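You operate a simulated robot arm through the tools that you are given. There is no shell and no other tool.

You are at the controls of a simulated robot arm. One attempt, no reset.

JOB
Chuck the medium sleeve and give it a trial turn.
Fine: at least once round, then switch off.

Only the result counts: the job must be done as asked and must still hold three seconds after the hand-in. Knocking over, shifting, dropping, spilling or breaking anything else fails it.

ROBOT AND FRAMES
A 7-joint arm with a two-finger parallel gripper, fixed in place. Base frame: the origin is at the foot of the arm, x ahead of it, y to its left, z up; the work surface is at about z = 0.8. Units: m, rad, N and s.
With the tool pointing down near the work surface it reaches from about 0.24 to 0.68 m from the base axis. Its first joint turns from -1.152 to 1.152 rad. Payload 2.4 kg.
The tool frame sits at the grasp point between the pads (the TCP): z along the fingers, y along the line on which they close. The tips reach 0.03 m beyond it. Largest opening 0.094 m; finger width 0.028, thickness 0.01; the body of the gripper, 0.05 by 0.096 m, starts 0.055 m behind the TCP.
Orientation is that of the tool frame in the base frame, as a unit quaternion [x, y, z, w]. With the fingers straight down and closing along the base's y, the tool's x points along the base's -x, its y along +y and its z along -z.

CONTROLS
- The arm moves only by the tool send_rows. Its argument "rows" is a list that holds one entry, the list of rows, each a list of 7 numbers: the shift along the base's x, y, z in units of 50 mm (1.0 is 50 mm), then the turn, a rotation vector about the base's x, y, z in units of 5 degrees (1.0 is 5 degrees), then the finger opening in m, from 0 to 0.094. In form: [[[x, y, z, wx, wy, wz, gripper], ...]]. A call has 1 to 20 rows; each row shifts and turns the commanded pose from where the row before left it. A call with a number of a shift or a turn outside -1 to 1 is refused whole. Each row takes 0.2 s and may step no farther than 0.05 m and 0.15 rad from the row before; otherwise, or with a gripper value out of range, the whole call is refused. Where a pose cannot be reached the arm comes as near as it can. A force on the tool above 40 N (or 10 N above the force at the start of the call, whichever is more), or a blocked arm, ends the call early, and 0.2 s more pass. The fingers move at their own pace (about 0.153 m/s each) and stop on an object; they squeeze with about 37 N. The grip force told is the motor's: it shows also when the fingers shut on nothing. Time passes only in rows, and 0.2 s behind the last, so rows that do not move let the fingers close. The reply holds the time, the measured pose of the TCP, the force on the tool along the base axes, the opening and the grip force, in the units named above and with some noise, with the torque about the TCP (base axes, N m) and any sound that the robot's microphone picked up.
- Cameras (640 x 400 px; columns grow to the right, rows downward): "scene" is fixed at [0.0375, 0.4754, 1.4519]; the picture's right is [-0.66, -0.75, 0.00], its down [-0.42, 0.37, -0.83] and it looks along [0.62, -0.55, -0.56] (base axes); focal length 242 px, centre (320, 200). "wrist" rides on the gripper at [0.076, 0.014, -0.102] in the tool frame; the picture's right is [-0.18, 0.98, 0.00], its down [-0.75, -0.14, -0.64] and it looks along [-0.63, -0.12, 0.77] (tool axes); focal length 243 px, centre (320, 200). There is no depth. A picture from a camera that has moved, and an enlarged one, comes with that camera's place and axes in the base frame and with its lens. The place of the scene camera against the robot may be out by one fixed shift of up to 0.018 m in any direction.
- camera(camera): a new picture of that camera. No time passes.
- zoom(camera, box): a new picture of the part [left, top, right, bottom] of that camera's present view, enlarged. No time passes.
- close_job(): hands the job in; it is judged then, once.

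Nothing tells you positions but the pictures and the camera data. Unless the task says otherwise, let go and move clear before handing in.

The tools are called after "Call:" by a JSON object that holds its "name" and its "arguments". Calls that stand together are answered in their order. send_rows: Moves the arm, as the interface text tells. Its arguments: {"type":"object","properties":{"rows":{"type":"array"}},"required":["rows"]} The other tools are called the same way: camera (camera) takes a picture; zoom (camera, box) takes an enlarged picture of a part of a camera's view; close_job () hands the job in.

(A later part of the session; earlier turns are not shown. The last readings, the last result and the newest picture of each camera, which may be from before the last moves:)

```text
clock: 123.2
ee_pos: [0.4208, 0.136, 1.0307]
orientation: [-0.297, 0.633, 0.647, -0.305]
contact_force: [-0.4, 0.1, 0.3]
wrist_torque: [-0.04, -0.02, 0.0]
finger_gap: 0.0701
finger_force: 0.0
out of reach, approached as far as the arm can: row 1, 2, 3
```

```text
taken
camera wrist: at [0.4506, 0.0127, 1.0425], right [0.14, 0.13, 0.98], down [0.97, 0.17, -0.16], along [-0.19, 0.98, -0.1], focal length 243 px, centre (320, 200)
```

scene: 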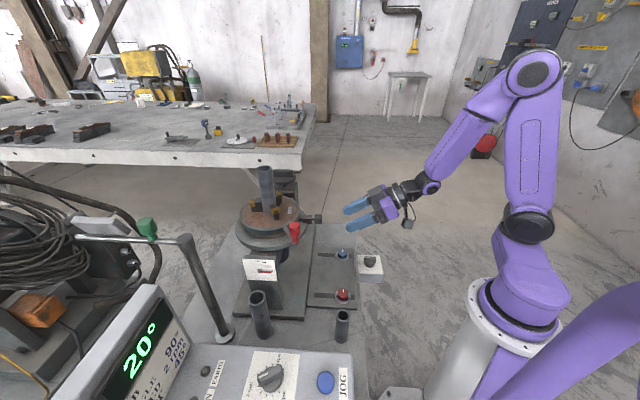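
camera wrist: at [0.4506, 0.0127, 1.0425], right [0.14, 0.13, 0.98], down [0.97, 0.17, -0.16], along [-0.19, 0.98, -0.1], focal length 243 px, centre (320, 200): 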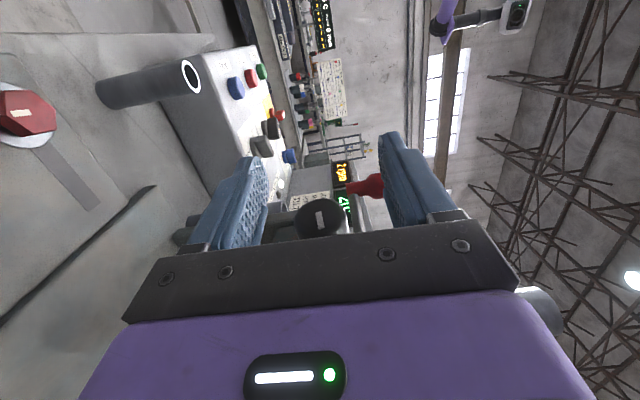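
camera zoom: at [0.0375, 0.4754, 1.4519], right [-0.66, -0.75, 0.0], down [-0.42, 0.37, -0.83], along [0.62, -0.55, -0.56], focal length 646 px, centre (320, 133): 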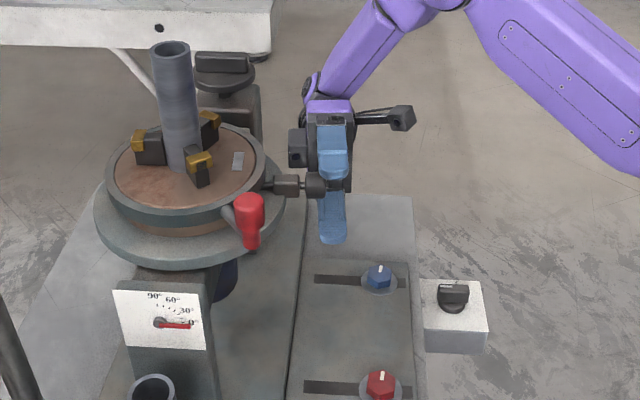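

Call:
{"name": "send_rows", "arguments": {"rows": [[[0, 0, 0, -0.641, -0.767, 0, 0.07], [0, 0, 0, -0.641, -0.767, 0, 0.07], [0, 0, 0, -0.641, -0.767, 0, 0.07], [0, 0, 0, 0, 0, 0, 0.07]]]}}

Call:
{"name": "zoom", "arguments": {"camera": "scene", "box": [220, 150, 420, 300]}}

Call:
{"name": "camera", "arguments": {"camera": "wrist"}}

```text
clock: 124.2
ee_pos: [0.419, 0.1365, 1.0311]
orientation: [-0.334, 0.712, 0.558, -0.264]
contact_force: [-0.5, -0.8, -0.8]
wrist_torque: [0.01, 0.0, 0.02]
finger_gap: 0.07
finger_force: 0.0
```

```text
2.67 times, centred on (320, 225) of scene
camera zoom: at [0.0375, 0.4754, 1.4519], right [-0.66, -0.75, 0.0], down [-0.42, 0.37, -0.83], along [0.62, -0.55, -0.56], focal length 646 px, centre (320, 133)
```

zoom: 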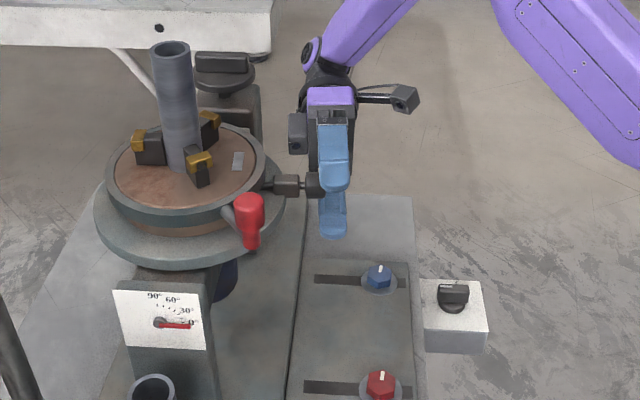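

```text
taken
camera wrist: at [0.4454, 0.0163, 1.069], right [-0.06, 0.29, 0.95], down [0.99, 0.16, 0.01], along [-0.15, 0.94, -0.3], focal length 243 px, centre (320, 200)
```

wrist: 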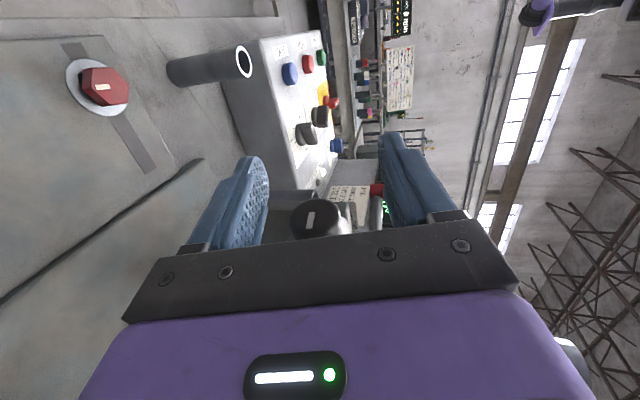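

Position is stable. I'll pull straight outwards away from the knob, then swing back to vertical.

Call:
{"name": "send_rows", "arguments": {"rows": [[[-0.26, -0.31, 0, 0, 0, 0, 0.07], [-0.39, -0.46, 0, 0, 0, 0, 0.07], [0, 0, 0.2, -0.641, -0.767, 0, 0.07], [0, 0, 0.2, -0.641, -0.767, 0, 0.07], [0, 0, 0.2, -0.641, -0.767, 0, 0.07], [0, 0, 0.2, -0.641, -0.767, 0, 0.07], [0, 0, 0.2, -0.641, -0.767, 0, 0.07], [0, 0, 0.1, -0.641, -0.767, 0, 0.07], [0, 0, 0, -0.641, -0.767, 0, 0.07], [0, 0, 0, -0.641, -0.767, 0, 0.07], [0, 0, 0, -0.641, -0.767, 0, 0.07], [0, 0, 0, -0.641, -0.767, 0, 0.07], [0, 0, 0, -0.641, -0.767, 0, 0.07], [0, 0, 0, -0.641, -0.767, 0, 0.07], [0, 0, 0, -0.641, -0.767, 0, 0.07], [0, 0, 0, -0.641, -0.767, 0, 0.07], [0, 0, 0, -0.641, -0.767, 0, 0.07], [0, 0, 0, -0.16, -0.19, 0, 0.07], [0, 0, 0, 0, 0, 0, 0.07]]]}}

Call:
{"name": "camera", "arguments": {"camera": "wrist"}}

Call:
{"name": "zoom", "arguments": {"camera": "scene", "box": [280, 205, 330, 239]}}

```text
clock: 128.2
ee_pos: [0.387, 0.0965, 1.0869]
orientation: [-0.422, 0.907, -0.001, -0.003]
contact_force: [-0.2, -1.0, 0.0]
wrist_torque: [0.0, -0.01, 0.01]
finger_gap: 0.07
finger_force: 0.0
```

```text
taken
camera wrist: at [0.3281, 0.048, 1.1887], right [-0.63, 0.77, 0.0], down [0.6, 0.49, 0.64], along [0.49, 0.4, -0.77], focal length 243 px, centre (320, 200)
```

wrist: 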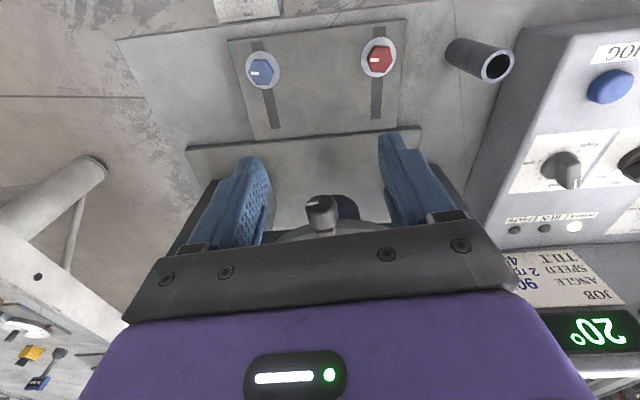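

```text
11.76 times, centred on (305, 222) of scene
camera zoom: at [0.0375, 0.4754, 1.4519], right [-0.66, -0.75, 0.0], down [-0.42, 0.37, -0.83], along [0.62, -0.55, -0.56], focal length 2848 px, centre (496, -59)
```

zoom: 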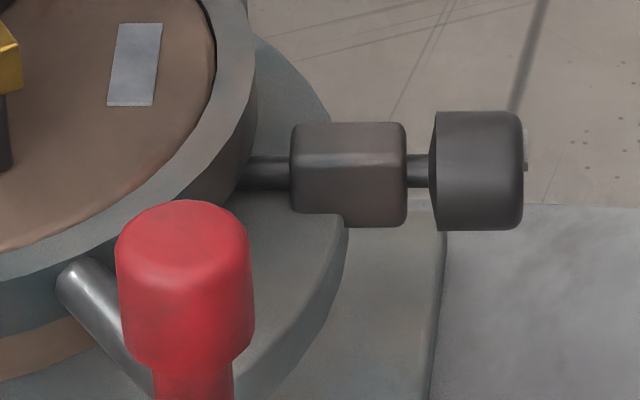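

Call:
{"name": "zoom", "arguments": {"camera": "wrist", "box": [270, 170, 370, 240]}}

```text
5.71 times, centred on (320, 205) of wrist
camera zoom: at [0.3281, 0.048, 1.1887], right [-0.63, 0.77, 0.0], down [0.6, 0.49, 0.64], along [0.49, 0.4, -0.77], focal length 1386 px, centre (320, 171)
```

zoom: 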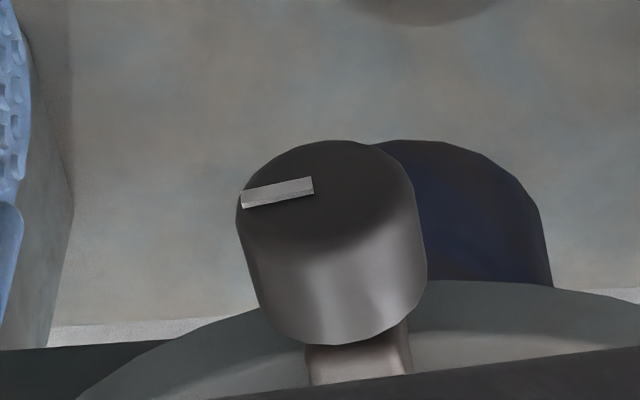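

The knob has turned 90° clockwise and its mark now points to the operator's right. I'll run a short JOG test to see if the table is now coupled.

Call:
{"name": "send_rows", "arguments": {"rows": [[[0, 0, 0.7, 0, 0, 0, 0.0], [0, 0, 0.6, 0, 0, 0, 0.0], [-0.591, 0.72, 0, 0, 0, 0, 0.0], [-0.591, 0.72, 0, 0, 0, 0, 0.0], [-0.591, 0.72, 0, 0, 0, 0, 0.0], [-0.591, 0.72, 0, 0, 0, 0, 0.0], [-0.591, 0.72, 0, 0, 0, 0, 0.0], [-0.591, 0.72, 0, 0, 0, 0, 0.0], [-0.591, 0.72, 0, 0, 0, 0, 0.0], [0, 0, -0.8, 0, 0, 0, 0.0], [0, 0, -0.9, 0, 0, 0, 0.0], [0, 0, -0.9, 0, 0, 0, 0.0], [0, 0, -0.9, 0, 0, 0, 0.0], [0, 0, -0.66, 0, 0, 0, 0.0], [0, 0, 0, 0, 0, 0, 0.0]]]}}

Call:
{"name": "camera", "arguments": {"camera": "wrist"}}

```text
clock: 131.4
ee_pos: [0.1815, 0.3508, 0.9419]
orientation: [-0.421, 0.907, 0.0, -0.002]
contact_force: [-0.5, -0.4, 0.3]
wrist_torque: [-0.04, 0.02, -0.01]
finger_gap: 0.0
finger_force: 33.1
```

```text
taken
camera wrist: at [0.1216, 0.3012, 1.0441], right [-0.63, 0.77, 0.0], down [0.6, 0.49, 0.64], along [0.49, 0.4, -0.77], focal length 243 px, centre (320, 200)
```

wrist: 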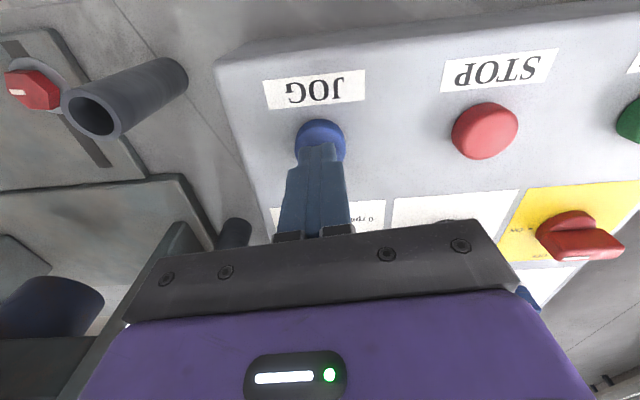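

Call:
{"name": "send_rows", "arguments": {"rows": [[[0, 0, -0.1, 0, 0, 0, 0.0], [0, 0, -0.08, 0, 0, 0, 0.0], [0, 0, -0.08, 0, 0, 0, 0.0], [0, 0, -0.06, 0, 0, 0, 0.0]]]}}

Call:
{"name": "zoom", "arguments": {"camera": "scene", "box": [80, 180, 340, 400]}}

Call:
{"name": "zoom", "arguments": {"camera": "scene", "box": [230, 190, 330, 250]}}

```text
clock: 132.4
ee_pos: [0.1813, 0.35, 0.9276]
orientation: [-0.422, 0.907, 0.0, -0.003]
contact_force: [-0.9, 0.5, 20.2]
wrist_torque: [0.0, 0.03, -0.02]
finger_gap: 0.0001
finger_force: 33.1
heard: click
```

```text
1.82 times, centred on (210, 290) of scene
camera zoom: at [0.0373, 0.4752, 1.452], right [-0.66, -0.75, 0.0], down [-0.42, 0.37, -0.83], along [0.62, -0.55, -0.56], focal length 440 px, centre (520, 36)
```

zoom: 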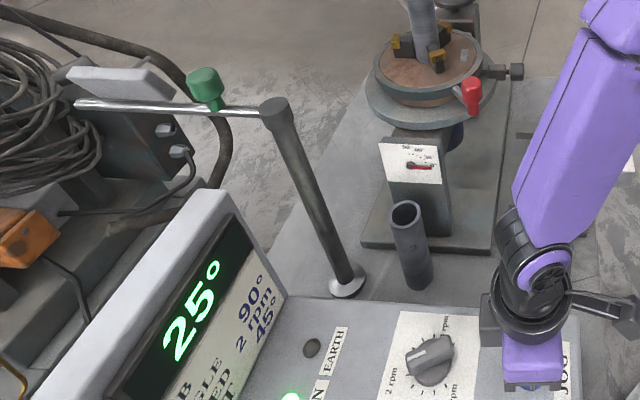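

```text
6.40 times, centred on (280, 220) of scene
camera zoom: at [0.0373, 0.4752, 1.452], right [-0.66, -0.75, 0.0], down [-0.42, 0.37, -0.83], along [0.62, -0.55, -0.56], focal length 1549 px, centre (576, 72)
```

zoom: 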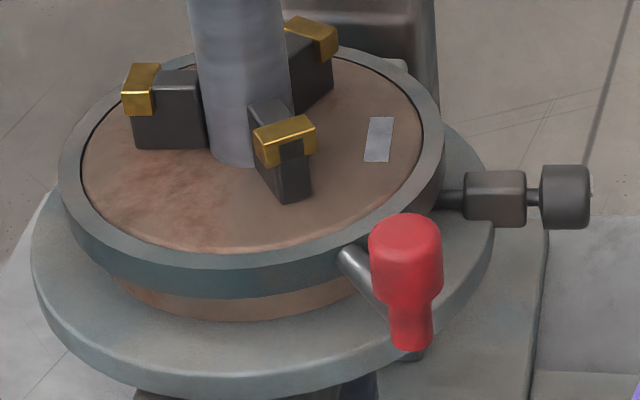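

The drive counted to 25° and the table still stayed put. Comparing views, the knob only shifted the chuck ~1.6 mm on the table, so it is a centring screw and I should restore it to mark-up later. I'll release JOG and keep looking for what couples the drive.

Call:
{"name": "send_rows", "arguments": {"rows": [[[0, 0, 0.4, 0, 0, 0, 0.0], [0, 0, 0.8, 0, 0, 0, 0.0], [0, 0, 1, 0, 0, 0, 0.0], [0, 0, 1, 0, 0, 0, 0.0], [0, 0, 0, 0, 0, 0, 0.0]]]}}

Call:
{"name": "zoom", "arguments": {"camera": "scene", "box": [230, 190, 330, 250]}}

Call:
{"name": "zoom", "arguments": {"camera": "scene", "box": [310, 235, 390, 310]}}

Call:
{"name": "zoom", "arguments": {"camera": "scene", "box": [240, 215, 320, 275]}}

```text
clock: 133.6
ee_pos: [0.1804, 0.3481, 1.0884]
orientation: [-0.422, 0.907, -0.001, -0.004]
contact_force: [-0.2, 0.2, -1.3]
wrist_torque: [-0.02, -0.01, 0.01]
finger_gap: 0.0
finger_force: 33.1
```

```text
6.40 times, centred on (280, 220) of scene
camera zoom: at [0.0375, 0.4754, 1.4519], right [-0.66, -0.75, 0.0], down [-0.42, 0.37, -0.83], along [0.62, -0.55, -0.56], focal length 1549 px, centre (576, 72)
```

zoom: 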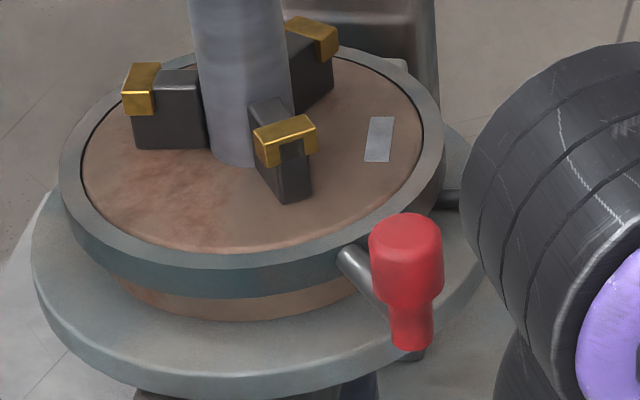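

```text
5.33 times, centred on (350, 272) of scene
camera zoom: at [0.0375, 0.4754, 1.4519], right [-0.66, -0.75, 0.0], down [-0.42, 0.37, -0.83], along [0.62, -0.55, -0.56], focal length 1291 px, centre (160, -187)
```

zoom: 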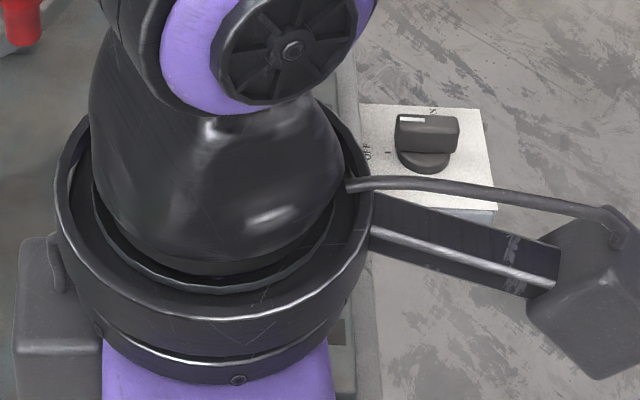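

```text
6.67 times, centred on (280, 245) of scene
camera zoom: at [0.0375, 0.4754, 1.4519], right [-0.66, -0.75, 0.0], down [-0.42, 0.37, -0.83], along [0.62, -0.55, -0.56], focal length 1614 px, centre (587, -100)
```

zoom: 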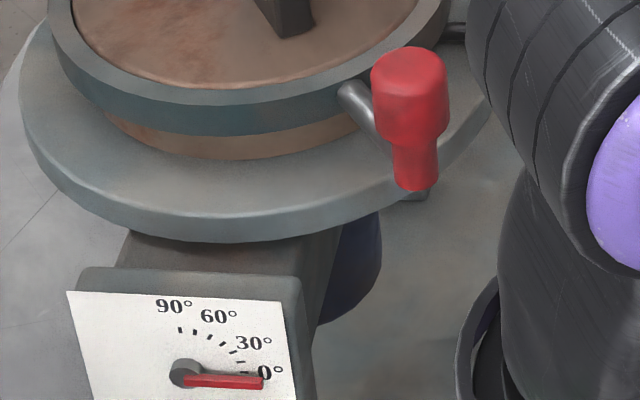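

I can't see any movement of the table. The one control not yet tried that could enable the drive is the OFF/RUN box beside the bench, near (0.37, −0.07). I'll go look at it closely.

Call:
{"name": "send_rows", "arguments": {"rows": [[[0, 0, 0.6, 0, 0, -1, 0.05], [0.386, -0.836, 0, 0, 0, 0, 0.05], [0.386, -0.836, 0, 0, 0, 0, 0.05], [0.386, -0.836, 0, 0, 0, 0, 0.05], [0.386, -0.836, 0, 0, 0, 0, 0.05], [0.386, -0.836, 0, 0, 0, 0, 0.05], [0.386, -0.836, 0, 0, 0, 0, 0.05], [0.386, -0.836, 0, 0, 0, 0, 0.05], [0.386, -0.836, 0, 0, 0, 0, 0.05], [0.386, -0.836, 0, 0, 0, 0, 0.05], [0.386, -0.836, 0, 0, 0, 0, 0.05], [0, 0, -0.8, 0, 0, 0, 0.05], [0, 0, -0.8, 0, 0, 0, 0.05], [0, 0, -0.8, 0, 0, 0, 0.05], [0, 0, 0, 0, 0, 0, 0.05]]]}}

Call:
{"name": "camera", "arguments": {"camera": "wrist"}}

Call:
{"name": "camera", "arguments": {"camera": "scene"}}

```text
clock: 136.8
ee_pos: [0.3739, -0.0692, 0.9978]
orientation: [-0.382, 0.924, 0.0, -0.003]
contact_force: [-0.1, 0.6, -0.6]
wrist_torque: [0.0, 0.03, 0.03]
finger_gap: 0.0502
finger_force: 0.1
```

```text
taken
camera wrist: at [0.3107, -0.1127, 1.1001], right [-0.56, 0.83, 0.0], down [0.64, 0.43, 0.64], along [0.53, 0.36, -0.77], focal length 243 px, centre (320, 200)
```

wrist: 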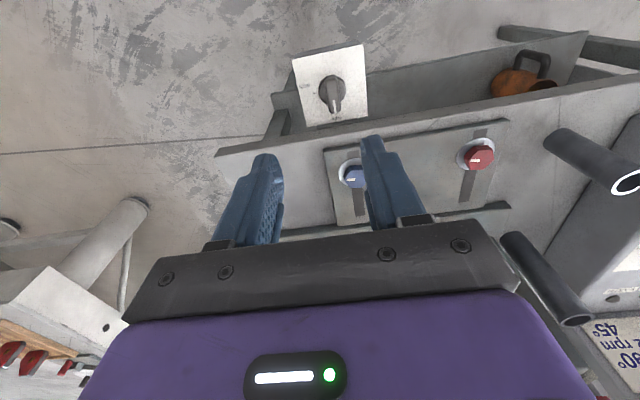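

```text
taken
```

scene: 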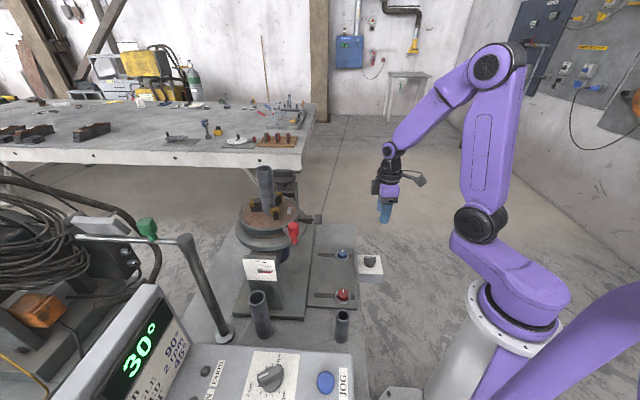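

Call:
{"name": "zoom", "arguments": {"camera": "wrist", "box": [270, 30, 390, 150]}}

Call:
{"name": "zoom", "arguments": {"camera": "wrist", "box": [320, 110, 540, 230]}}

Call:
{"name": "zoom", "arguments": {"camera": "scene", "box": [230, 190, 330, 250]}}

Call:
{"name": "zoom", "arguments": {"camera": "scene", "box": [300, 230, 400, 310]}}

```text
3.33 times, centred on (330, 90) of wrist
camera zoom: at [0.3107, -0.1127, 1.1001], right [-0.56, 0.83, 0.0], down [0.64, 0.43, 0.64], along [0.53, 0.36, -0.77], focal length 809 px, centre (287, 567)
```

zoom: 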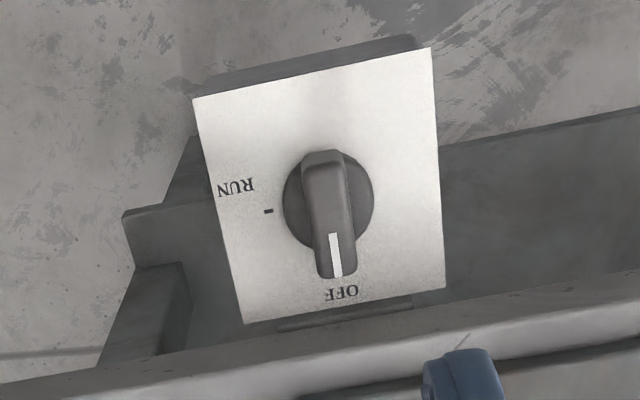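

```text
2.91 times, centred on (430, 170) of wrist
camera zoom: at [0.3107, -0.1127, 1.1001], right [-0.56, 0.83, 0.0], down [0.64, 0.43, 0.64], along [0.53, 0.36, -0.77], focal length 706 px, centre (0, 287)
```

zoom: 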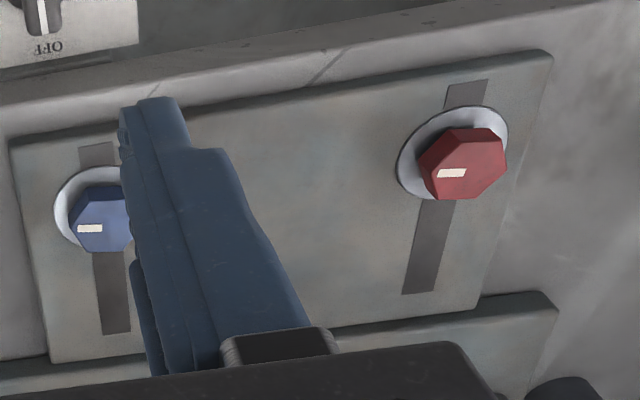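

```text
6.40 times, centred on (280, 220) of scene
camera zoom: at [0.0375, 0.4754, 1.4519], right [-0.66, -0.75, 0.0], down [-0.42, 0.37, -0.83], along [0.62, -0.55, -0.56], focal length 1549 px, centre (576, 72)
```

zoom: 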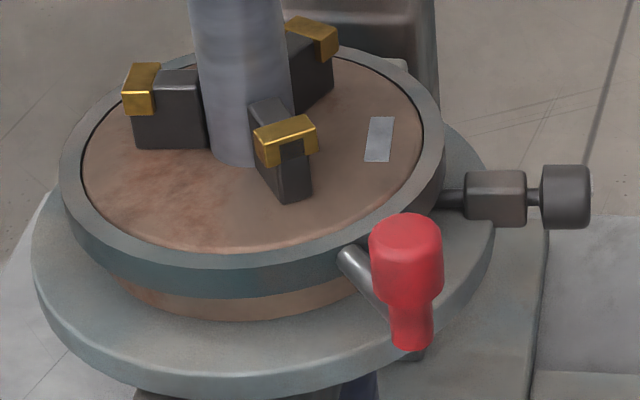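

```text
5.00 times, centred on (350, 270) of scene
camera zoom: at [0.0375, 0.4754, 1.4519], right [-0.66, -0.75, 0.0], down [-0.42, 0.37, -0.83], along [0.62, -0.55, -0.56], focal length 1210 px, centre (170, -150)
```

zoom: 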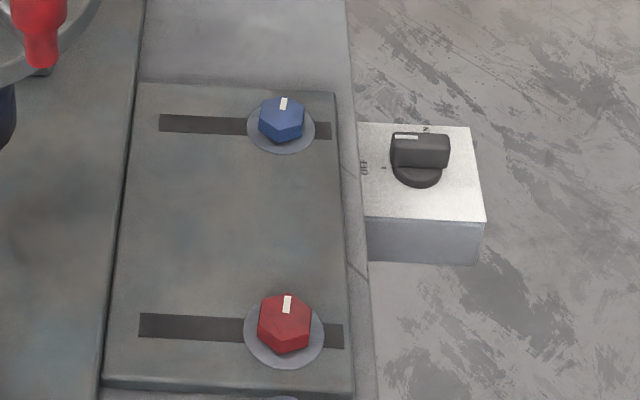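

It reads OFF/RUN and stands at OFF. Turning it to RUN is a reasonable drive-enable to try, so I'll align over its knob at (0.377, −0.049) and descend.

Call:
{"name": "send_rows", "arguments": {"rows": [[[0.062, 0.414, -0.4, 0, 0, 0, 0.05], [0, 0, -0.7, 0, 0, 0, 0.05], [0, 0, -0.7, 0, 0, 0, 0.05], [0, 0, -0.6, 0, 0, 0, 0.05], [0, 0, -0.5, 0, 0, 0, 0.05], [0, 0, 0, 0, 0, 0, 0.05]]]}}

Call:
{"name": "camera", "arguments": {"camera": "wrist"}}

Call:
{"name": "zoom", "arguments": {"camera": "scene", "box": [310, 220, 410, 310]}}

```text
clock: 138.2
ee_pos: [0.3776, -0.047, 0.852]
orientation: [-0.382, 0.924, -0.001, -0.003]
contact_force: [-1.7, 0.1, 0.0]
wrist_torque: [-0.03, 0.0, 0.04]
finger_gap: 0.0501
finger_force: 0.0
```

```text
taken
camera wrist: at [0.3132, -0.0903, 0.9538], right [-0.56, 0.83, 0.0], down [0.64, 0.43, 0.64], along [0.53, 0.36, -0.77], focal length 243 px, centre (320, 200)
```

wrist: 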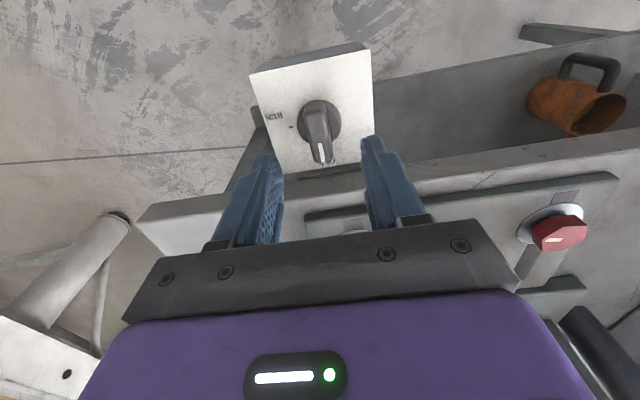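

```text
4.44 times, centred on (360, 265) of scene
camera zoom: at [0.0375, 0.4754, 1.4519], right [-0.66, -0.75, 0.0], down [-0.42, 0.37, -0.83], along [0.62, -0.55, -0.56], focal length 1076 px, centre (142, -89)
```

zoom: 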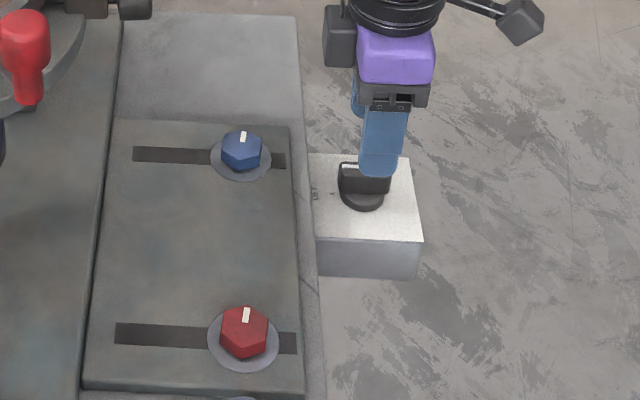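

Call:
{"name": "send_rows", "arguments": {"rows": [[[0, 0, -0.3, 0, 0, 0, 0.05], [0, 0, -0.25, 0, 0, 0, 0.05], [0, 0, -0.15, 0, 0, 0, 0.05], [0, 0, 0, 0, 0, 0, 0.05]]]}}

Call:
{"name": "zoom", "arguments": {"camera": "wrist", "box": [220, 80, 420, 240]}}

Call:
{"name": "zoom", "arguments": {"camera": "scene", "box": [310, 220, 410, 310]}}

```text
clock: 139.2
ee_pos: [0.3766, -0.0476, 0.8168]
orientation: [-0.382, 0.924, 0.0, -0.003]
contact_force: [-0.4, -0.1, 0.4]
wrist_torque: [-0.01, 0.03, -0.05]
finger_gap: 0.0499
finger_force: 0.0
```

```text
2.50 times, centred on (320, 160) of wrist
camera zoom: at [0.3131, -0.091, 0.9191], right [-0.56, 0.83, 0.0], down [0.64, 0.43, 0.64], along [0.53, 0.36, -0.77], focal length 606 px, centre (320, 300)
```

zoom: 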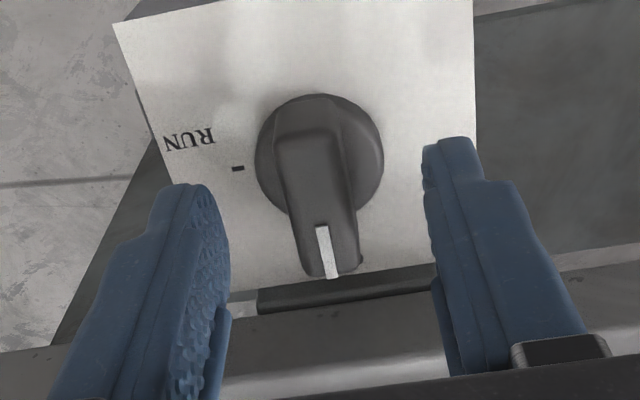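

```text
4.44 times, centred on (360, 265) of scene
camera zoom: at [0.0375, 0.4754, 1.4519], right [-0.66, -0.75, 0.0], down [-0.42, 0.37, -0.83], along [0.62, -0.55, -0.56], focal length 1076 px, centre (142, -89)
```

zoom: 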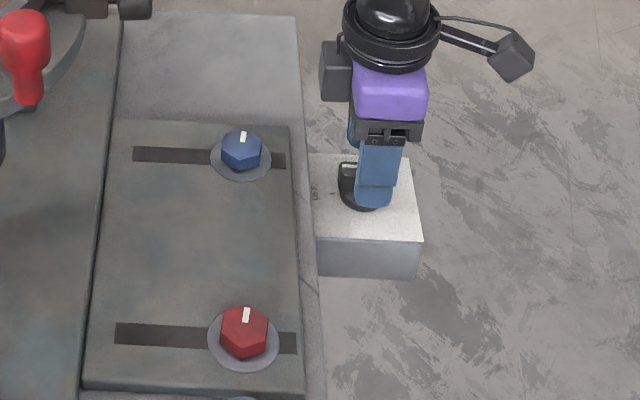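

Call:
{"name": "send_rows", "arguments": {"rows": [[[0.036, 0.03, 0, 0, 0, 0, 0.05], [0, 0, 0, 0, 0, 0, 0.03], [0, 0, 0, 0, 0, 0, 0.005], [0, 0, 0, 0, 0, 0, 0.005], [0, 0, 0, 0, 0, 0, 0.005]]]}}

```text
clock: 140.4
ee_pos: [0.3787, -0.0461, 0.816]
orientation: [-0.382, 0.924, 0.0, -0.003]
contact_force: [0.4, -0.4, -1.4]
wrist_torque: [-0.11, 0.06, -0.04]
finger_gap: 0.016
finger_force: 45.5
```

Gripped. I'll turn it clockwise toward RUN in stages, checking the machine.

Call:
{"name": "send_rows", "arguments": {"rows": [[[0, 0, 0, 0, 0, -0.7, 0.005], [0, 0, 0, 0, 0, -0.7, 0.005], [0, 0, 0, 0, 0, -0.7, 0.005], [0, 0, 0, 0, 0, -0.7, 0.005], [0, 0, 0, 0, 0, -0.7, 0.005], [0, 0, 0, 0, 0, -0.7, 0.005], [0, 0, 0, 0, 0, -0.7, 0.005], [0, 0, 0, 0, 0, -0.7, 0.005], [0, 0, 0, 0, 0, -0.7, 0.005], [0, 0, 0, 0, 0, -0.7, 0.005], [0, 0, 0, 0, 0, 0, 0.005]]]}}

```text
clock: 142.8
ee_pos: [0.3789, -0.047, 0.8175]
orientation: [-0.086, 0.996, 0.001, -0.004]
contact_force: [1.2, 0.3, -34.4]
wrist_torque: [0.05, -0.5, 0.03]
finger_gap: 0.0157
finger_force: 45.1
```

Call:
{"name": "send_rows", "arguments": {"rows": [[[0, 0, -0.03, 0, 0, -0.5, 0.005], [0, 0, 0, 0, 0, -0.7, 0.005], [0, 0, 0, 0, 0, -0.7, 0.005], [0, 0, 0, 0, 0, -0.7, 0.005], [0, 0, 0, 0, 0, -0.7, 0.005], [0, 0, 0, 0, 0, -0.7, 0.005], [0, 0, 0, 0, 0, -0.7, 0.005], [0, 0, 0, 0, 0, -0.7, 0.005], [0, 0, 0, 0, 0, 0, 0.005]]]}}

Call:
{"name": "zoom", "arguments": {"camera": "scene", "box": [80, 180, 340, 400]}}

```text
clock: 144.8
ee_pos: [0.3791, -0.0468, 0.8155]
orientation: [0.15, 0.989, 0.001, -0.002]
contact_force: [-0.8, -7.3, 35.1]
wrist_torque: [-0.28, -0.1, 0.01]
finger_gap: 0.0159
finger_force: 45.5
```

```text
1.82 times, centred on (210, 290) of scene
camera zoom: at [0.037, 0.4753, 1.452], right [-0.66, -0.75, 0.0], down [-0.42, 0.37, -0.83], along [0.62, -0.55, -0.56], focal length 440 px, centre (520, 36)
```

zoom: 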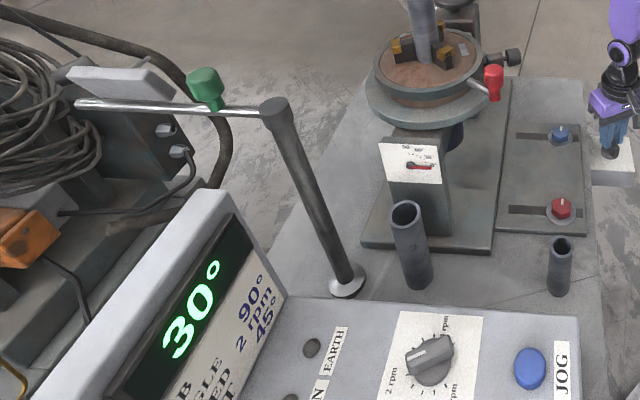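

The table is now turning, so this box's RUN is what actually drives it. I'll complete the turn to RUN.

Call:
{"name": "send_rows", "arguments": {"rows": [[[0, 0.01, 0.025, 0, 0, -0.7, 0.005], [0, 0, 0, 0, 0, -0.7, 0.005], [0, 0, 0, 0, 0, -0.7, 0.005], [0, 0, 0, 0, 0, -0.7, 0.005], [0, 0, 0, 0, 0, -0.7, 0.005], [0, 0, 0, 0, 0, -0.7, 0.005], [0, 0, 0, 0, 0, -0.7, 0.005], [0, 0, 0, 0, 0, -0.6, 0.005]]]}}

Call:
{"name": "zoom", "arguments": {"camera": "scene", "box": [220, 150, 420, 300]}}

Call:
{"name": "zoom", "arguments": {"camera": "scene", "box": [80, 280, 320, 400]}}

```text
clock: 146.6
ee_pos: [0.3781, -0.0467, 0.8166]
orientation: [0.381, 0.925, 0.001, -0.004]
contact_force: [1.3, -29.6, -25.3]
wrist_torque: [-0.36, 0.4, 0.02]
finger_gap: 0.0159
finger_force: 44.5
```

```text
2.67 times, centred on (320, 225) of scene
camera zoom: at [0.0378, 0.4747, 1.4522], right [-0.66, -0.75, 0.0], down [-0.42, 0.37, -0.83], along [0.62, -0.55, -0.56], focal length 646 px, centre (320, 133)
```

zoom: 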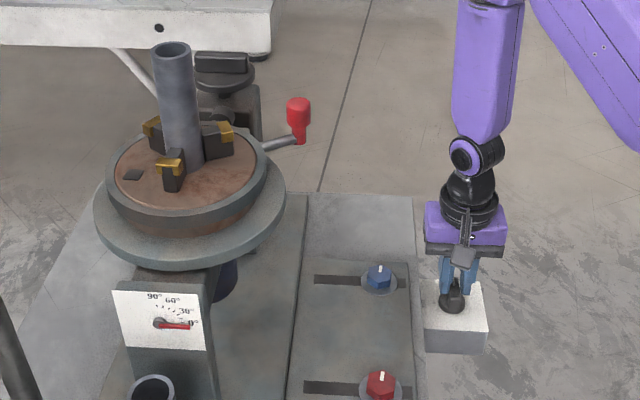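

```text
2.67 times, centred on (200, 340) of scene
camera zoom: at [0.0378, 0.4747, 1.4522], right [-0.66, -0.75, 0.0], down [-0.42, 0.37, -0.83], along [0.62, -0.55, -0.56], focal length 646 px, centre (640, -173)
```

zoom: 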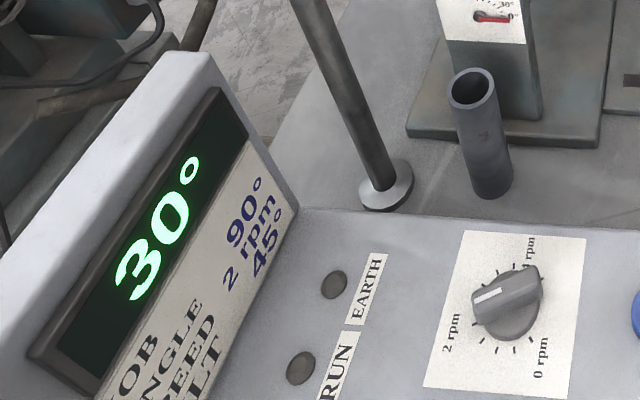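

The table turns counter-clockwise at roughly 40°/s with the sleeve firmly held, while the panel's display stays at 30°, so the table is run from this box. I'll hold position, relieve the side load, and watch it go round.

Call:
{"name": "send_rows", "arguments": {"rows": [[[0, -0.03, -0.02, 0, 0, 0, 0.005], [0, 0, 0, 0, 0, 0, 0.005], [0, 0, 0, 0, 0, 0, 0.005], [0, 0, 0, 0, 0, 0, 0.005]]]}}

Call:
{"name": "zoom", "arguments": {"camera": "scene", "box": [220, 150, 420, 300]}}

```text
clock: 147.6
ee_pos: [0.3786, -0.0466, 0.8175]
orientation: [0.378, 0.926, 0.002, -0.003]
contact_force: [-9.3, -13.8, 36.0]
wrist_torque: [-0.41, 0.27, 0.0]
finger_gap: 0.0158
finger_force: 45.5
```

```text
2.67 times, centred on (320, 225) of scene
camera zoom: at [0.0368, 0.4752, 1.452], right [-0.66, -0.75, 0.0], down [-0.42, 0.37, -0.83], along [0.62, -0.55, -0.56], focal length 646 px, centre (320, 133)
```

zoom: 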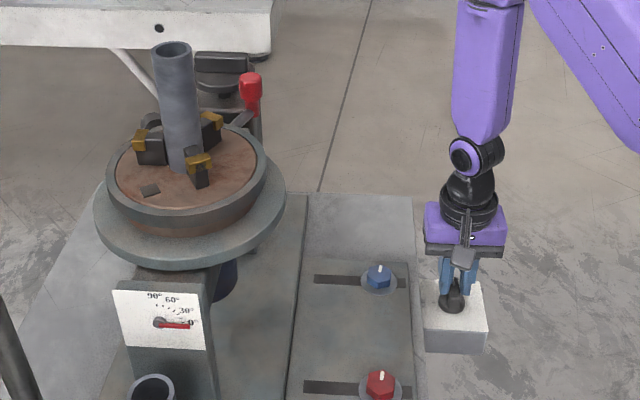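

Call:
{"name": "send_rows", "arguments": {"rows": [[[0, 0, -0.01, 0, 0, 0, 0.005], [0, 0, 0, 0, 0, 0, 0.005], [0, 0, 0, 0, 0, 0, 0.005], [0, 0, 0, 0, 0, 0, 0.005], [0, 0, 0, 0, 0, 0, 0.005]]]}}

Call:
{"name": "zoom", "arguments": {"camera": "scene", "box": [220, 150, 420, 300]}}

```text
clock: 148.8
ee_pos: [0.3777, -0.0473, 0.8155]
orientation: [0.379, 0.925, 0.002, -0.003]
contact_force: [-9.9, -4.2, 34.9]
wrist_torque: [-0.02, 0.39, -0.02]
finger_gap: 0.0156
finger_force: 45.6
```

```text
2.67 times, centred on (320, 225) of scene
camera zoom: at [0.0368, 0.4754, 1.452], right [-0.66, -0.75, 0.0], down [-0.42, 0.37, -0.83], along [0.62, -0.55, -0.56], focal length 646 px, centre (320, 133)
```

zoom: 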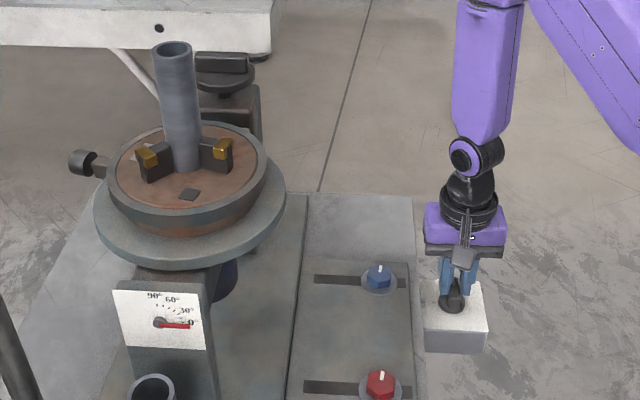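

Half a turn done, and everything sweeps clear. Continuing.

Call:
{"name": "send_rows", "arguments": {"rows": [[[0, 0, 0.01, 0, 0, 0, 0.005], [0, 0, 0, 0, 0, 0, 0.005], [0, 0, 0, 0, 0, 0, 0.005], [0, 0, 0, 0, 0, 0, 0.005], [0, 0, 0, 0, 0, 0, 0.005], [0, 0, 0, 0, 0, 0, 0.005], [0, 0, 0, 0, 0, 0, 0.005]]]}}

Call:
{"name": "zoom", "arguments": {"camera": "scene", "box": [220, 150, 420, 300]}}

```text
clock: 150.4
ee_pos: [0.3783, -0.0468, 0.8151]
orientation: [0.379, 0.925, 0.002, -0.003]
contact_force: [-6.6, 8.6, -25.7]
wrist_torque: [-0.34, -0.43, -0.01]
finger_gap: 0.0157
finger_force: 44.9
```

```text
2.67 times, centred on (320, 225) of scene
camera zoom: at [0.0376, 0.4756, 1.4519], right [-0.66, -0.75, 0.0], down [-0.42, 0.37, -0.83], along [0.62, -0.55, -0.56], focal length 646 px, centre (320, 133)
```

zoom: 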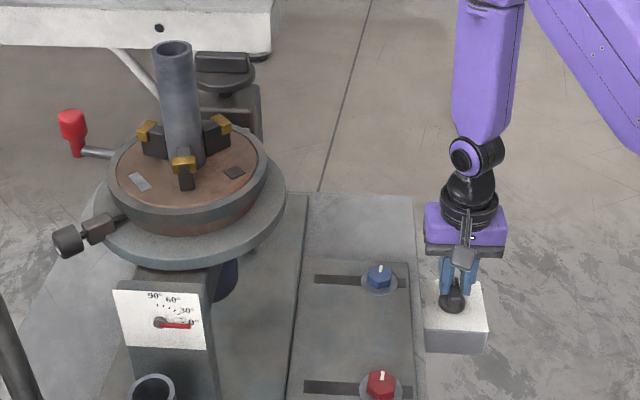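

Call:
{"name": "send_rows", "arguments": {"rows": [[[0, 0, 0, 0, 0, 0, 0.005], [0, 0, 0, 0, 0, 0, 0.005], [0, 0, 0, 0, 0, 0, 0.005], [0, 0, 0, 0, 0, 0, 0.005], [0, 0, 0, 0, 0, 0, 0.005], [0, 0, 0, 0, 0, 0, 0.005], [0, 0, 0, 0, 0, 0, 0.005], [0, 0, 0, 0, 0, 0, 0.005], [0, 0, 0, 0, 0, 0, 0.005], [0, 0, 0, 0, 0, 0, 0.005]]]}}

Call:
{"name": "zoom", "arguments": {"camera": "scene", "box": [220, 150, 420, 300]}}

```text
clock: 152.6
ee_pos: [0.3778, -0.0475, 0.8159]
orientation: [0.378, 0.926, 0.002, -0.003]
contact_force: [-8.0, 17.2, -30.9]
wrist_torque: [0.67, 0.45, -0.02]
finger_gap: 0.0155
finger_force: 45.0
```

```text
2.67 times, centred on (320, 225) of scene
camera zoom: at [0.0377, 0.4758, 1.4518], right [-0.66, -0.75, 0.0], down [-0.42, 0.37, -0.83], along [0.62, -0.55, -0.56], focal length 646 px, centre (320, 133)
```

zoom: 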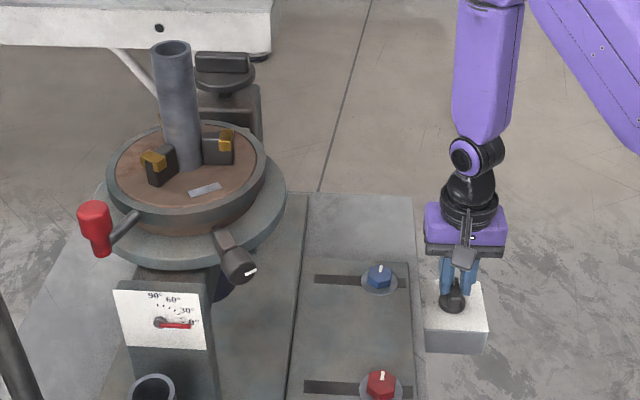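

About 300° round. A little further for a full turn and more.

Call:
{"name": "send_rows", "arguments": {"rows": [[[0, 0, 0, 0, 0, 0, 0.005], [0, 0, 0, 0, 0, 0, 0.005], [0, 0, 0, 0, 0, 0, 0.005], [0, 0, 0, 0, 0, 0, 0.005], [0, 0, 0, 0, 0, 0, 0.005], [0, 0, 0, 0, 0, 0, 0.005], [0, 0, 0, 0, 0, 0, 0.005], [0, 0, 0, 0, 0, 0, 0.005], [0, 0, 0, 0, 0, 0, 0.005], [0, 0, 0, 0, 0, 0, 0.005]]]}}

Call:
{"name": "zoom", "arguments": {"camera": "scene", "box": [220, 150, 420, 300]}}

```text
clock: 154.8
ee_pos: [0.3775, -0.0473, 0.8156]
orientation: [0.378, 0.926, 0.002, -0.004]
contact_force: [-10.2, 19.1, -28.2]
wrist_torque: [0.69, 0.37, 0.01]
finger_gap: 0.0159
finger_force: 44.7
```

```text
2.67 times, centred on (320, 225) of scene
camera zoom: at [0.0376, 0.4758, 1.4518], right [-0.66, -0.75, 0.0], down [-0.42, 0.37, -0.83], along [0.62, -0.55, -0.56], focal length 646 px, centre (320, 133)
```

zoom: 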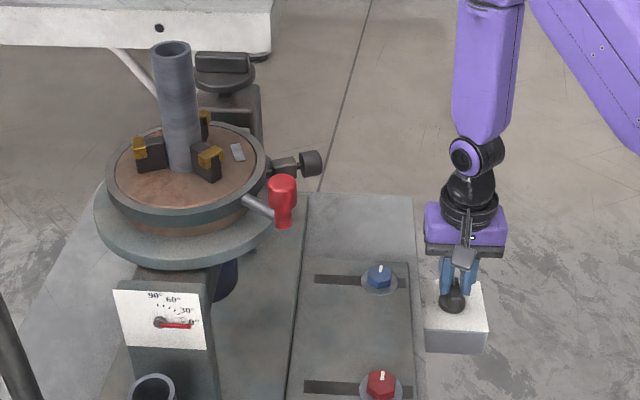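

It has gone well past one full turn (about 380°). I'll relieve the side load and turn the switch back to OFF.

Call:
{"name": "send_rows", "arguments": {"rows": [[[-0.015, 0.035, -0.025, 0, 0, 0.4, 0.005], [0, 0, 0, 0, 0, 0.8, 0.005], [0, 0, 0, 0, 0, 0.8, 0.005], [0, 0, 0, 0, 0, 0.8, 0.005], [0, 0, 0, 0, 0, 0.8, 0.005], [0, 0, 0, 0, 0, 0.8, 0.005], [0, 0, 0, 0, 0, 0.8, 0.005], [0, 0, 0, 0, 0, 0.8, 0.005], [0, 0, 0, 0, 0, 0.8, 0.005], [0, 0, 0, 0, 0, 0.8, 0.005], [0, 0, 0, 0, 0, 0.8, 0.005]]]}}

Call:
{"name": "zoom", "arguments": {"camera": "scene", "box": [220, 150, 420, 300]}}

```text
clock: 157.2
ee_pos: [0.3785, -0.0464, 0.8158]
orientation: [0.03, 1.0, 0.001, -0.003]
contact_force: [-3.7, -3.0, 3.0]
wrist_torque: [-0.21, -0.82, -0.02]
finger_gap: 0.016
finger_force: 45.1
stopped in row 11: the force on the tool passed its limit at 46 N (the readings are from after the stop); the commanded pose is now the measured one
```

```text
2.67 times, centred on (320, 225) of scene
camera zoom: at [0.0373, 0.4754, 1.452], right [-0.66, -0.75, 0.0], down [-0.42, 0.37, -0.83], along [0.62, -0.55, -0.56], focal length 646 px, centre (320, 133)
```

zoom: 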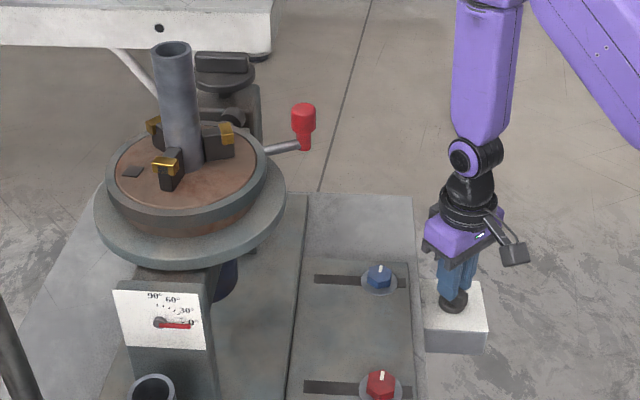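

Call:
{"name": "send_rows", "arguments": {"rows": [[[0, 0, 0, 0, 0, 0.6, 0.005], [0, 0, 0, 0, 0, 0.7, 0.005], [0, 0, 0, 0, 0, 0.7, 0.005], [0, 0, 0, 0, 0, 0.7, 0.005], [0, 0, 0, 0, 0, 0.7, 0.005], [0, 0, 0, 0, 0, 0.7, 0.005], [0, 0, 0, 0, 0, 0.7, 0.005], [0, 0, 0, 0, 0, 0, 0.005]]]}}

Call:
{"name": "zoom", "arguments": {"camera": "scene", "box": [220, 150, 420, 300]}}

```text
clock: 159.0
ee_pos: [0.3788, -0.0469, 0.8165]
orientation: [-0.179, 0.984, 0.001, -0.004]
contact_force: [-6.7, -6.1, -22.0]
wrist_torque: [0.03, -0.49, 0.0]
finger_gap: 0.0156
finger_force: 45.2
```

```text
2.67 times, centred on (320, 225) of scene
camera zoom: at [0.0375, 0.4753, 1.452], right [-0.66, -0.75, 0.0], down [-0.42, 0.37, -0.83], along [0.62, -0.55, -0.56], focal length 646 px, centre (320, 133)
```

zoom: 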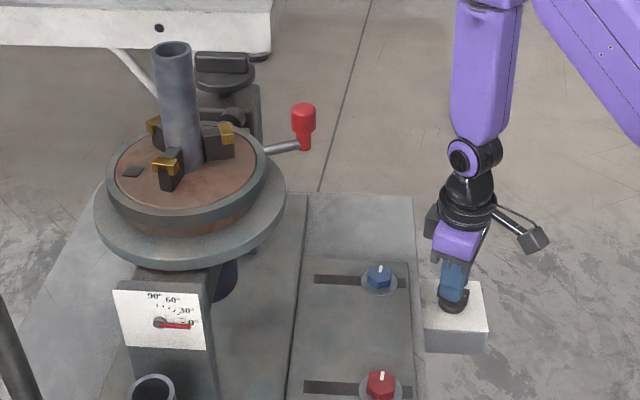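

The table has stopped. I'll finish turning the switch to the OFF mark.

Call:
{"name": "send_rows", "arguments": {"rows": [[[0, 0, -0.02, 0, 0, 0.6, 0.005], [0, 0, 0, 0, 0, 0.7, 0.005], [0, 0, 0, 0, 0, 0.7, 0.005], [0, 0, 0, 0, 0, 0.7, 0.005], [0, 0, 0, 0, 0, 0.7, 0.005], [0, 0, 0, 0, 0, 0.7, 0.005], [0, 0, 0, 0, 0, 0.7, 0.005], [0, 0, 0, 0, 0, 0, 0.005]]]}}

Call:
{"name": "send_rows", "arguments": {"rows": [[[0, 0, 0, 0, 0, 0, 0.03], [0, 0, 0, 0, 0, 0, 0.05], [0, 0, 0, 0, 0, 0, 0.05], [0, 0, 0.6, 0, 0, 0, 0.05], [0, 0, 0.9, 0, 0, 0, 0.05], [0, 0, 0.9, 0, 0, 0, 0.05], [0, 0, 0.9, 0, 0, 0, 0.05], [0, 0, 0, 0, 0, 0, 0.05]]]}}

Call:
{"name": "camera", "arguments": {"camera": "wrist"}}

Call:
{"name": "camera", "arguments": {"camera": "scene"}}

```text
clock: 160.8
ee_pos: [0.3781, -0.0461, 0.8144]
orientation: [-0.38, 0.925, 0.001, -0.001]
contact_force: [-10.6, 0.4, 36.0]
wrist_torque: [0.06, 0.21, -0.02]
finger_gap: 0.016
finger_force: 45.0
```

```text
clock: 162.6
ee_pos: [0.3778, -0.0482, 0.9806]
orientation: [-0.38, 0.925, -0.001, -0.003]
contact_force: [0.2, 1.2, 0.4]
wrist_torque: [0.03, -0.01, -0.02]
finger_gap: 0.05
finger_force: 0.0
```

```text
taken
camera wrist: at [0.3142, -0.0914, 1.0819], right [-0.56, 0.83, 0.0], down [0.64, 0.43, 0.64], along [0.53, 0.36, -0.77], focal length 243 px, centre (320, 200)
```

wrist: 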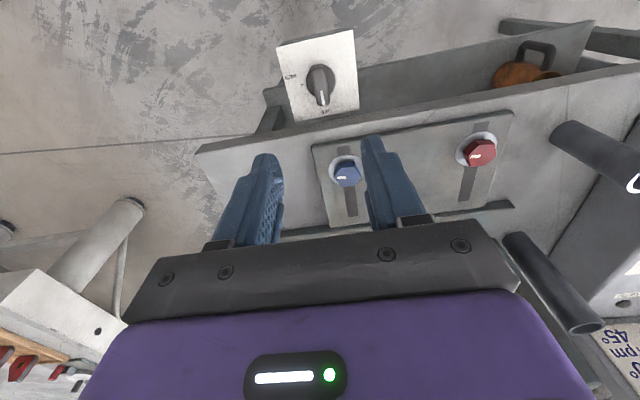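

```text
taken
```

scene: 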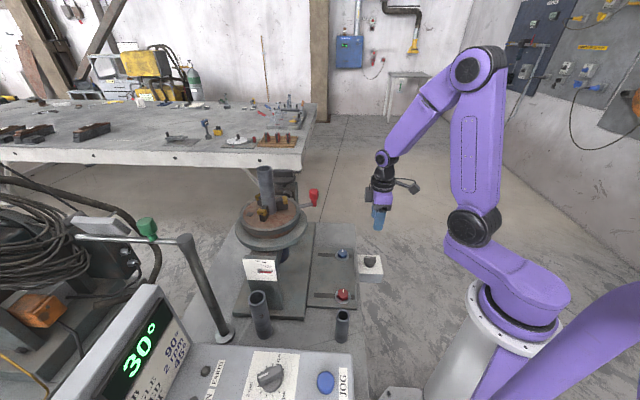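

The box switch is back at OFF and the table is at rest after more than 450° of turning. Next I'll restore the panel, starting with POWER back to OFF. Moving there with the gripper turned to yaw −45°.

Call:
{"name": "send_rows", "arguments": {"rows": [[[0, 0, 0.9, 0, 0, 0, 0.05], [0, 0, 0.9, 0, 0, 0, 0.05], [-0.301, 0.69, 0, 0, 0, -1, 0.05], [-0.301, 0.69, 0, 0, 0, -1, 0.05], [-0.301, 0.69, 0, 0, 0, -1, 0.05], [-0.301, 0.69, 0, 0, 0, -1, 0.05], [-0.301, 0.69, 0, 0, 0, -1, 0.05], [-0.301, 0.69, 0, 0, 0, -1, 0.05], [-0.301, 0.69, 0, 0, 0, -1, 0.05], [-0.301, 0.69, 0, 0, 0, -1, 0.05], [-0.301, 0.69, 0, 0, 0, -1, 0.05], [-0.301, 0.69, 0, 0, 0, -1, 0.05], [-0.301, 0.69, 0, 0, 0, -1, 0.05], [-0.301, 0.69, 0, 0, 0, -1, 0.05], [-0.301, 0.69, 0, 0, 0, -1, 0.05], [-0.301, 0.69, 0, 0, 0, -1, 0.05], [-0.301, 0.69, 0, 0, 0, -1, 0.05], [-0.301, 0.69, 0, 0, 0, -1, 0.05], [-0.301, 0.69, 0, 0, 0, -1, 0.05], [-0.301, 0.69, 0, 0, 0, -1, 0.05]]]}}

Call:
{"name": "camera", "arguments": {"camera": "wrist"}}

Call:
{"name": "camera", "arguments": {"camera": "scene"}}

```text
clock: 166.8
ee_pos: [0.1079, 0.5755, 1.0698]
orientation: [0.387, 0.922, 0.001, -0.001]
contact_force: [0.0, -0.4, 0.4]
wrist_torque: [0.0, 0.01, 0.0]
finger_gap: 0.0498
finger_force: 0.1
```

```text
taken
camera wrist: at [0.0651, 0.6391, 1.1718], right [0.83, 0.56, 0.0], down [0.43, -0.64, 0.64], along [0.36, -0.53, -0.77], focal length 243 px, centre (320, 200)
```

wrist: 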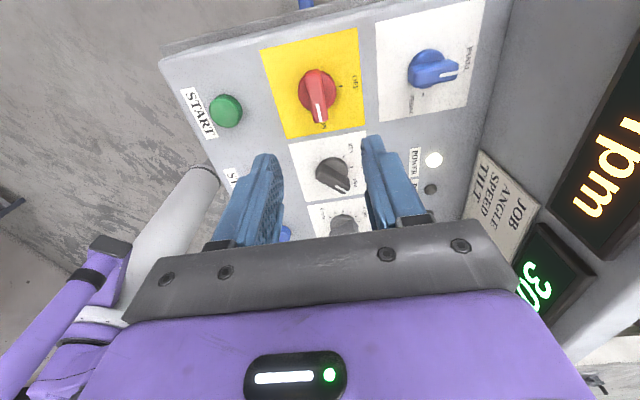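

```text
taken
```

scene: 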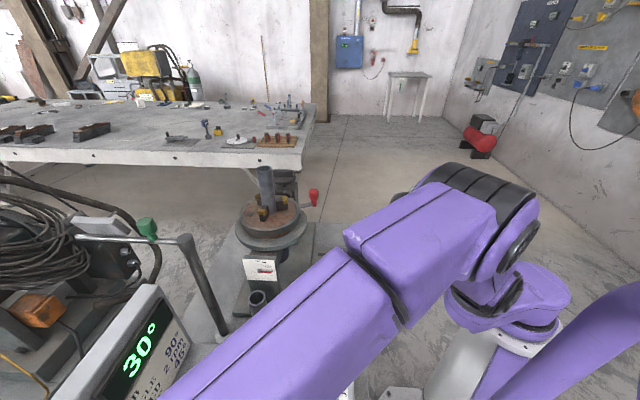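

Call:
{"name": "zoom", "arguments": {"camera": "wrist", "box": [250, 30, 390, 170]}}

Call:
{"name": "zoom", "arguments": {"camera": "wrist", "box": [370, 0, 510, 130]}}

```text
2.86 times, centred on (320, 100) of wrist
camera zoom: at [0.0651, 0.6391, 1.1718], right [0.83, 0.56, 0.0], down [0.43, -0.64, 0.64], along [0.36, -0.53, -0.77], focal length 693 px, centre (320, 486)
```

zoom: 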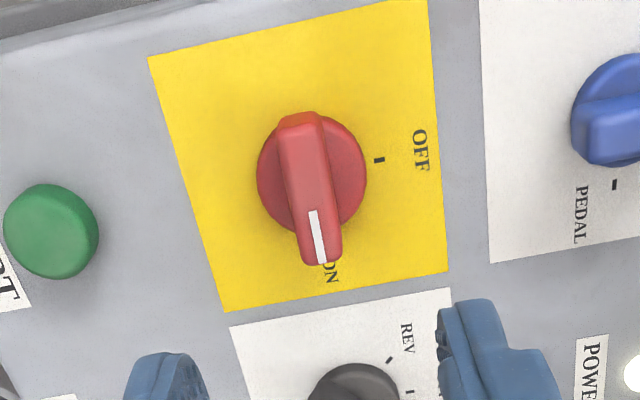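

```text
3.08 times, centred on (440, 65) of wrist
camera zoom: at [0.0651, 0.6391, 1.1718], right [0.83, 0.56, 0.0], down [0.43, -0.64, 0.64], along [0.36, -0.53, -0.77], focal length 746 px, centre (-49, 615)
```

zoom: 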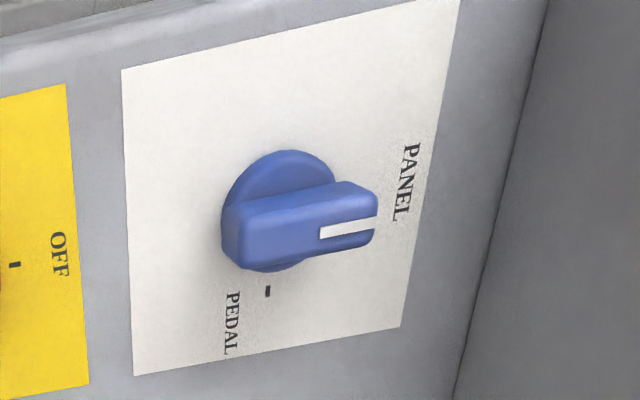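

POWER's axis is at (0.107, 0.571). I'll descend, grip the bar, and turn it counter-clockwise to OFF.

Call:
{"name": "send_rows", "arguments": {"rows": [[[-0.018, -0.085, -0.4, 0, 0, 0, 0.05], [0, 0, -0.8, 0, 0, 0, 0.05], [0, 0, -0.8, 0, 0, 0, 0.05], [0, 0, -0.6, 0, 0, 0, 0.05], [0, 0, 0, 0, 0, 0, 0.05], [0, 0, 0, 0, 0, 0, 0.03], [0, 0, 0, 0, 0, 0, 0.005], [0, 0, 0, 0, 0, 0, 0.005], [0, 0, 0, 0, 0, 0, 0.005]]]}}

```text
clock: 168.8
ee_pos: [0.1071, 0.5712, 0.9392]
orientation: [0.386, 0.923, 0.002, 0.0]
contact_force: [-0.3, 0.1, -5.0]
wrist_torque: [0.37, 0.48, 0.34]
finger_gap: 0.0157
finger_force: 44.8
```

Call:
{"name": "send_rows", "arguments": {"rows": [[[0, 0, 0, 0, 0, 0.7, 0.005], [0, 0, 0, 0, 0, 0.7, 0.005], [0, 0, 0, 0, 0, 0.7, 0.005], [0, 0, 0, 0, 0, 0.7, 0.005], [0, 0, 0, 0, 0, 0.7, 0.005], [0, 0, 0, 0, 0, 0.7, 0.005], [0, 0, 0, 0, 0, 0.7, 0.005], [0, 0, 0, 0, 0, 0.7, 0.005], [0, 0, 0, 0, 0, 0, 0.005]]]}}

```text
clock: 170.8
ee_pos: [0.1066, 0.5723, 0.9387]
orientation: [0.151, 0.988, 0.004, -0.002]
contact_force: [-4.4, 19.0, -1.9]
wrist_torque: [0.11, 0.53, -0.06]
finger_gap: 0.0158
finger_force: 45.1
```

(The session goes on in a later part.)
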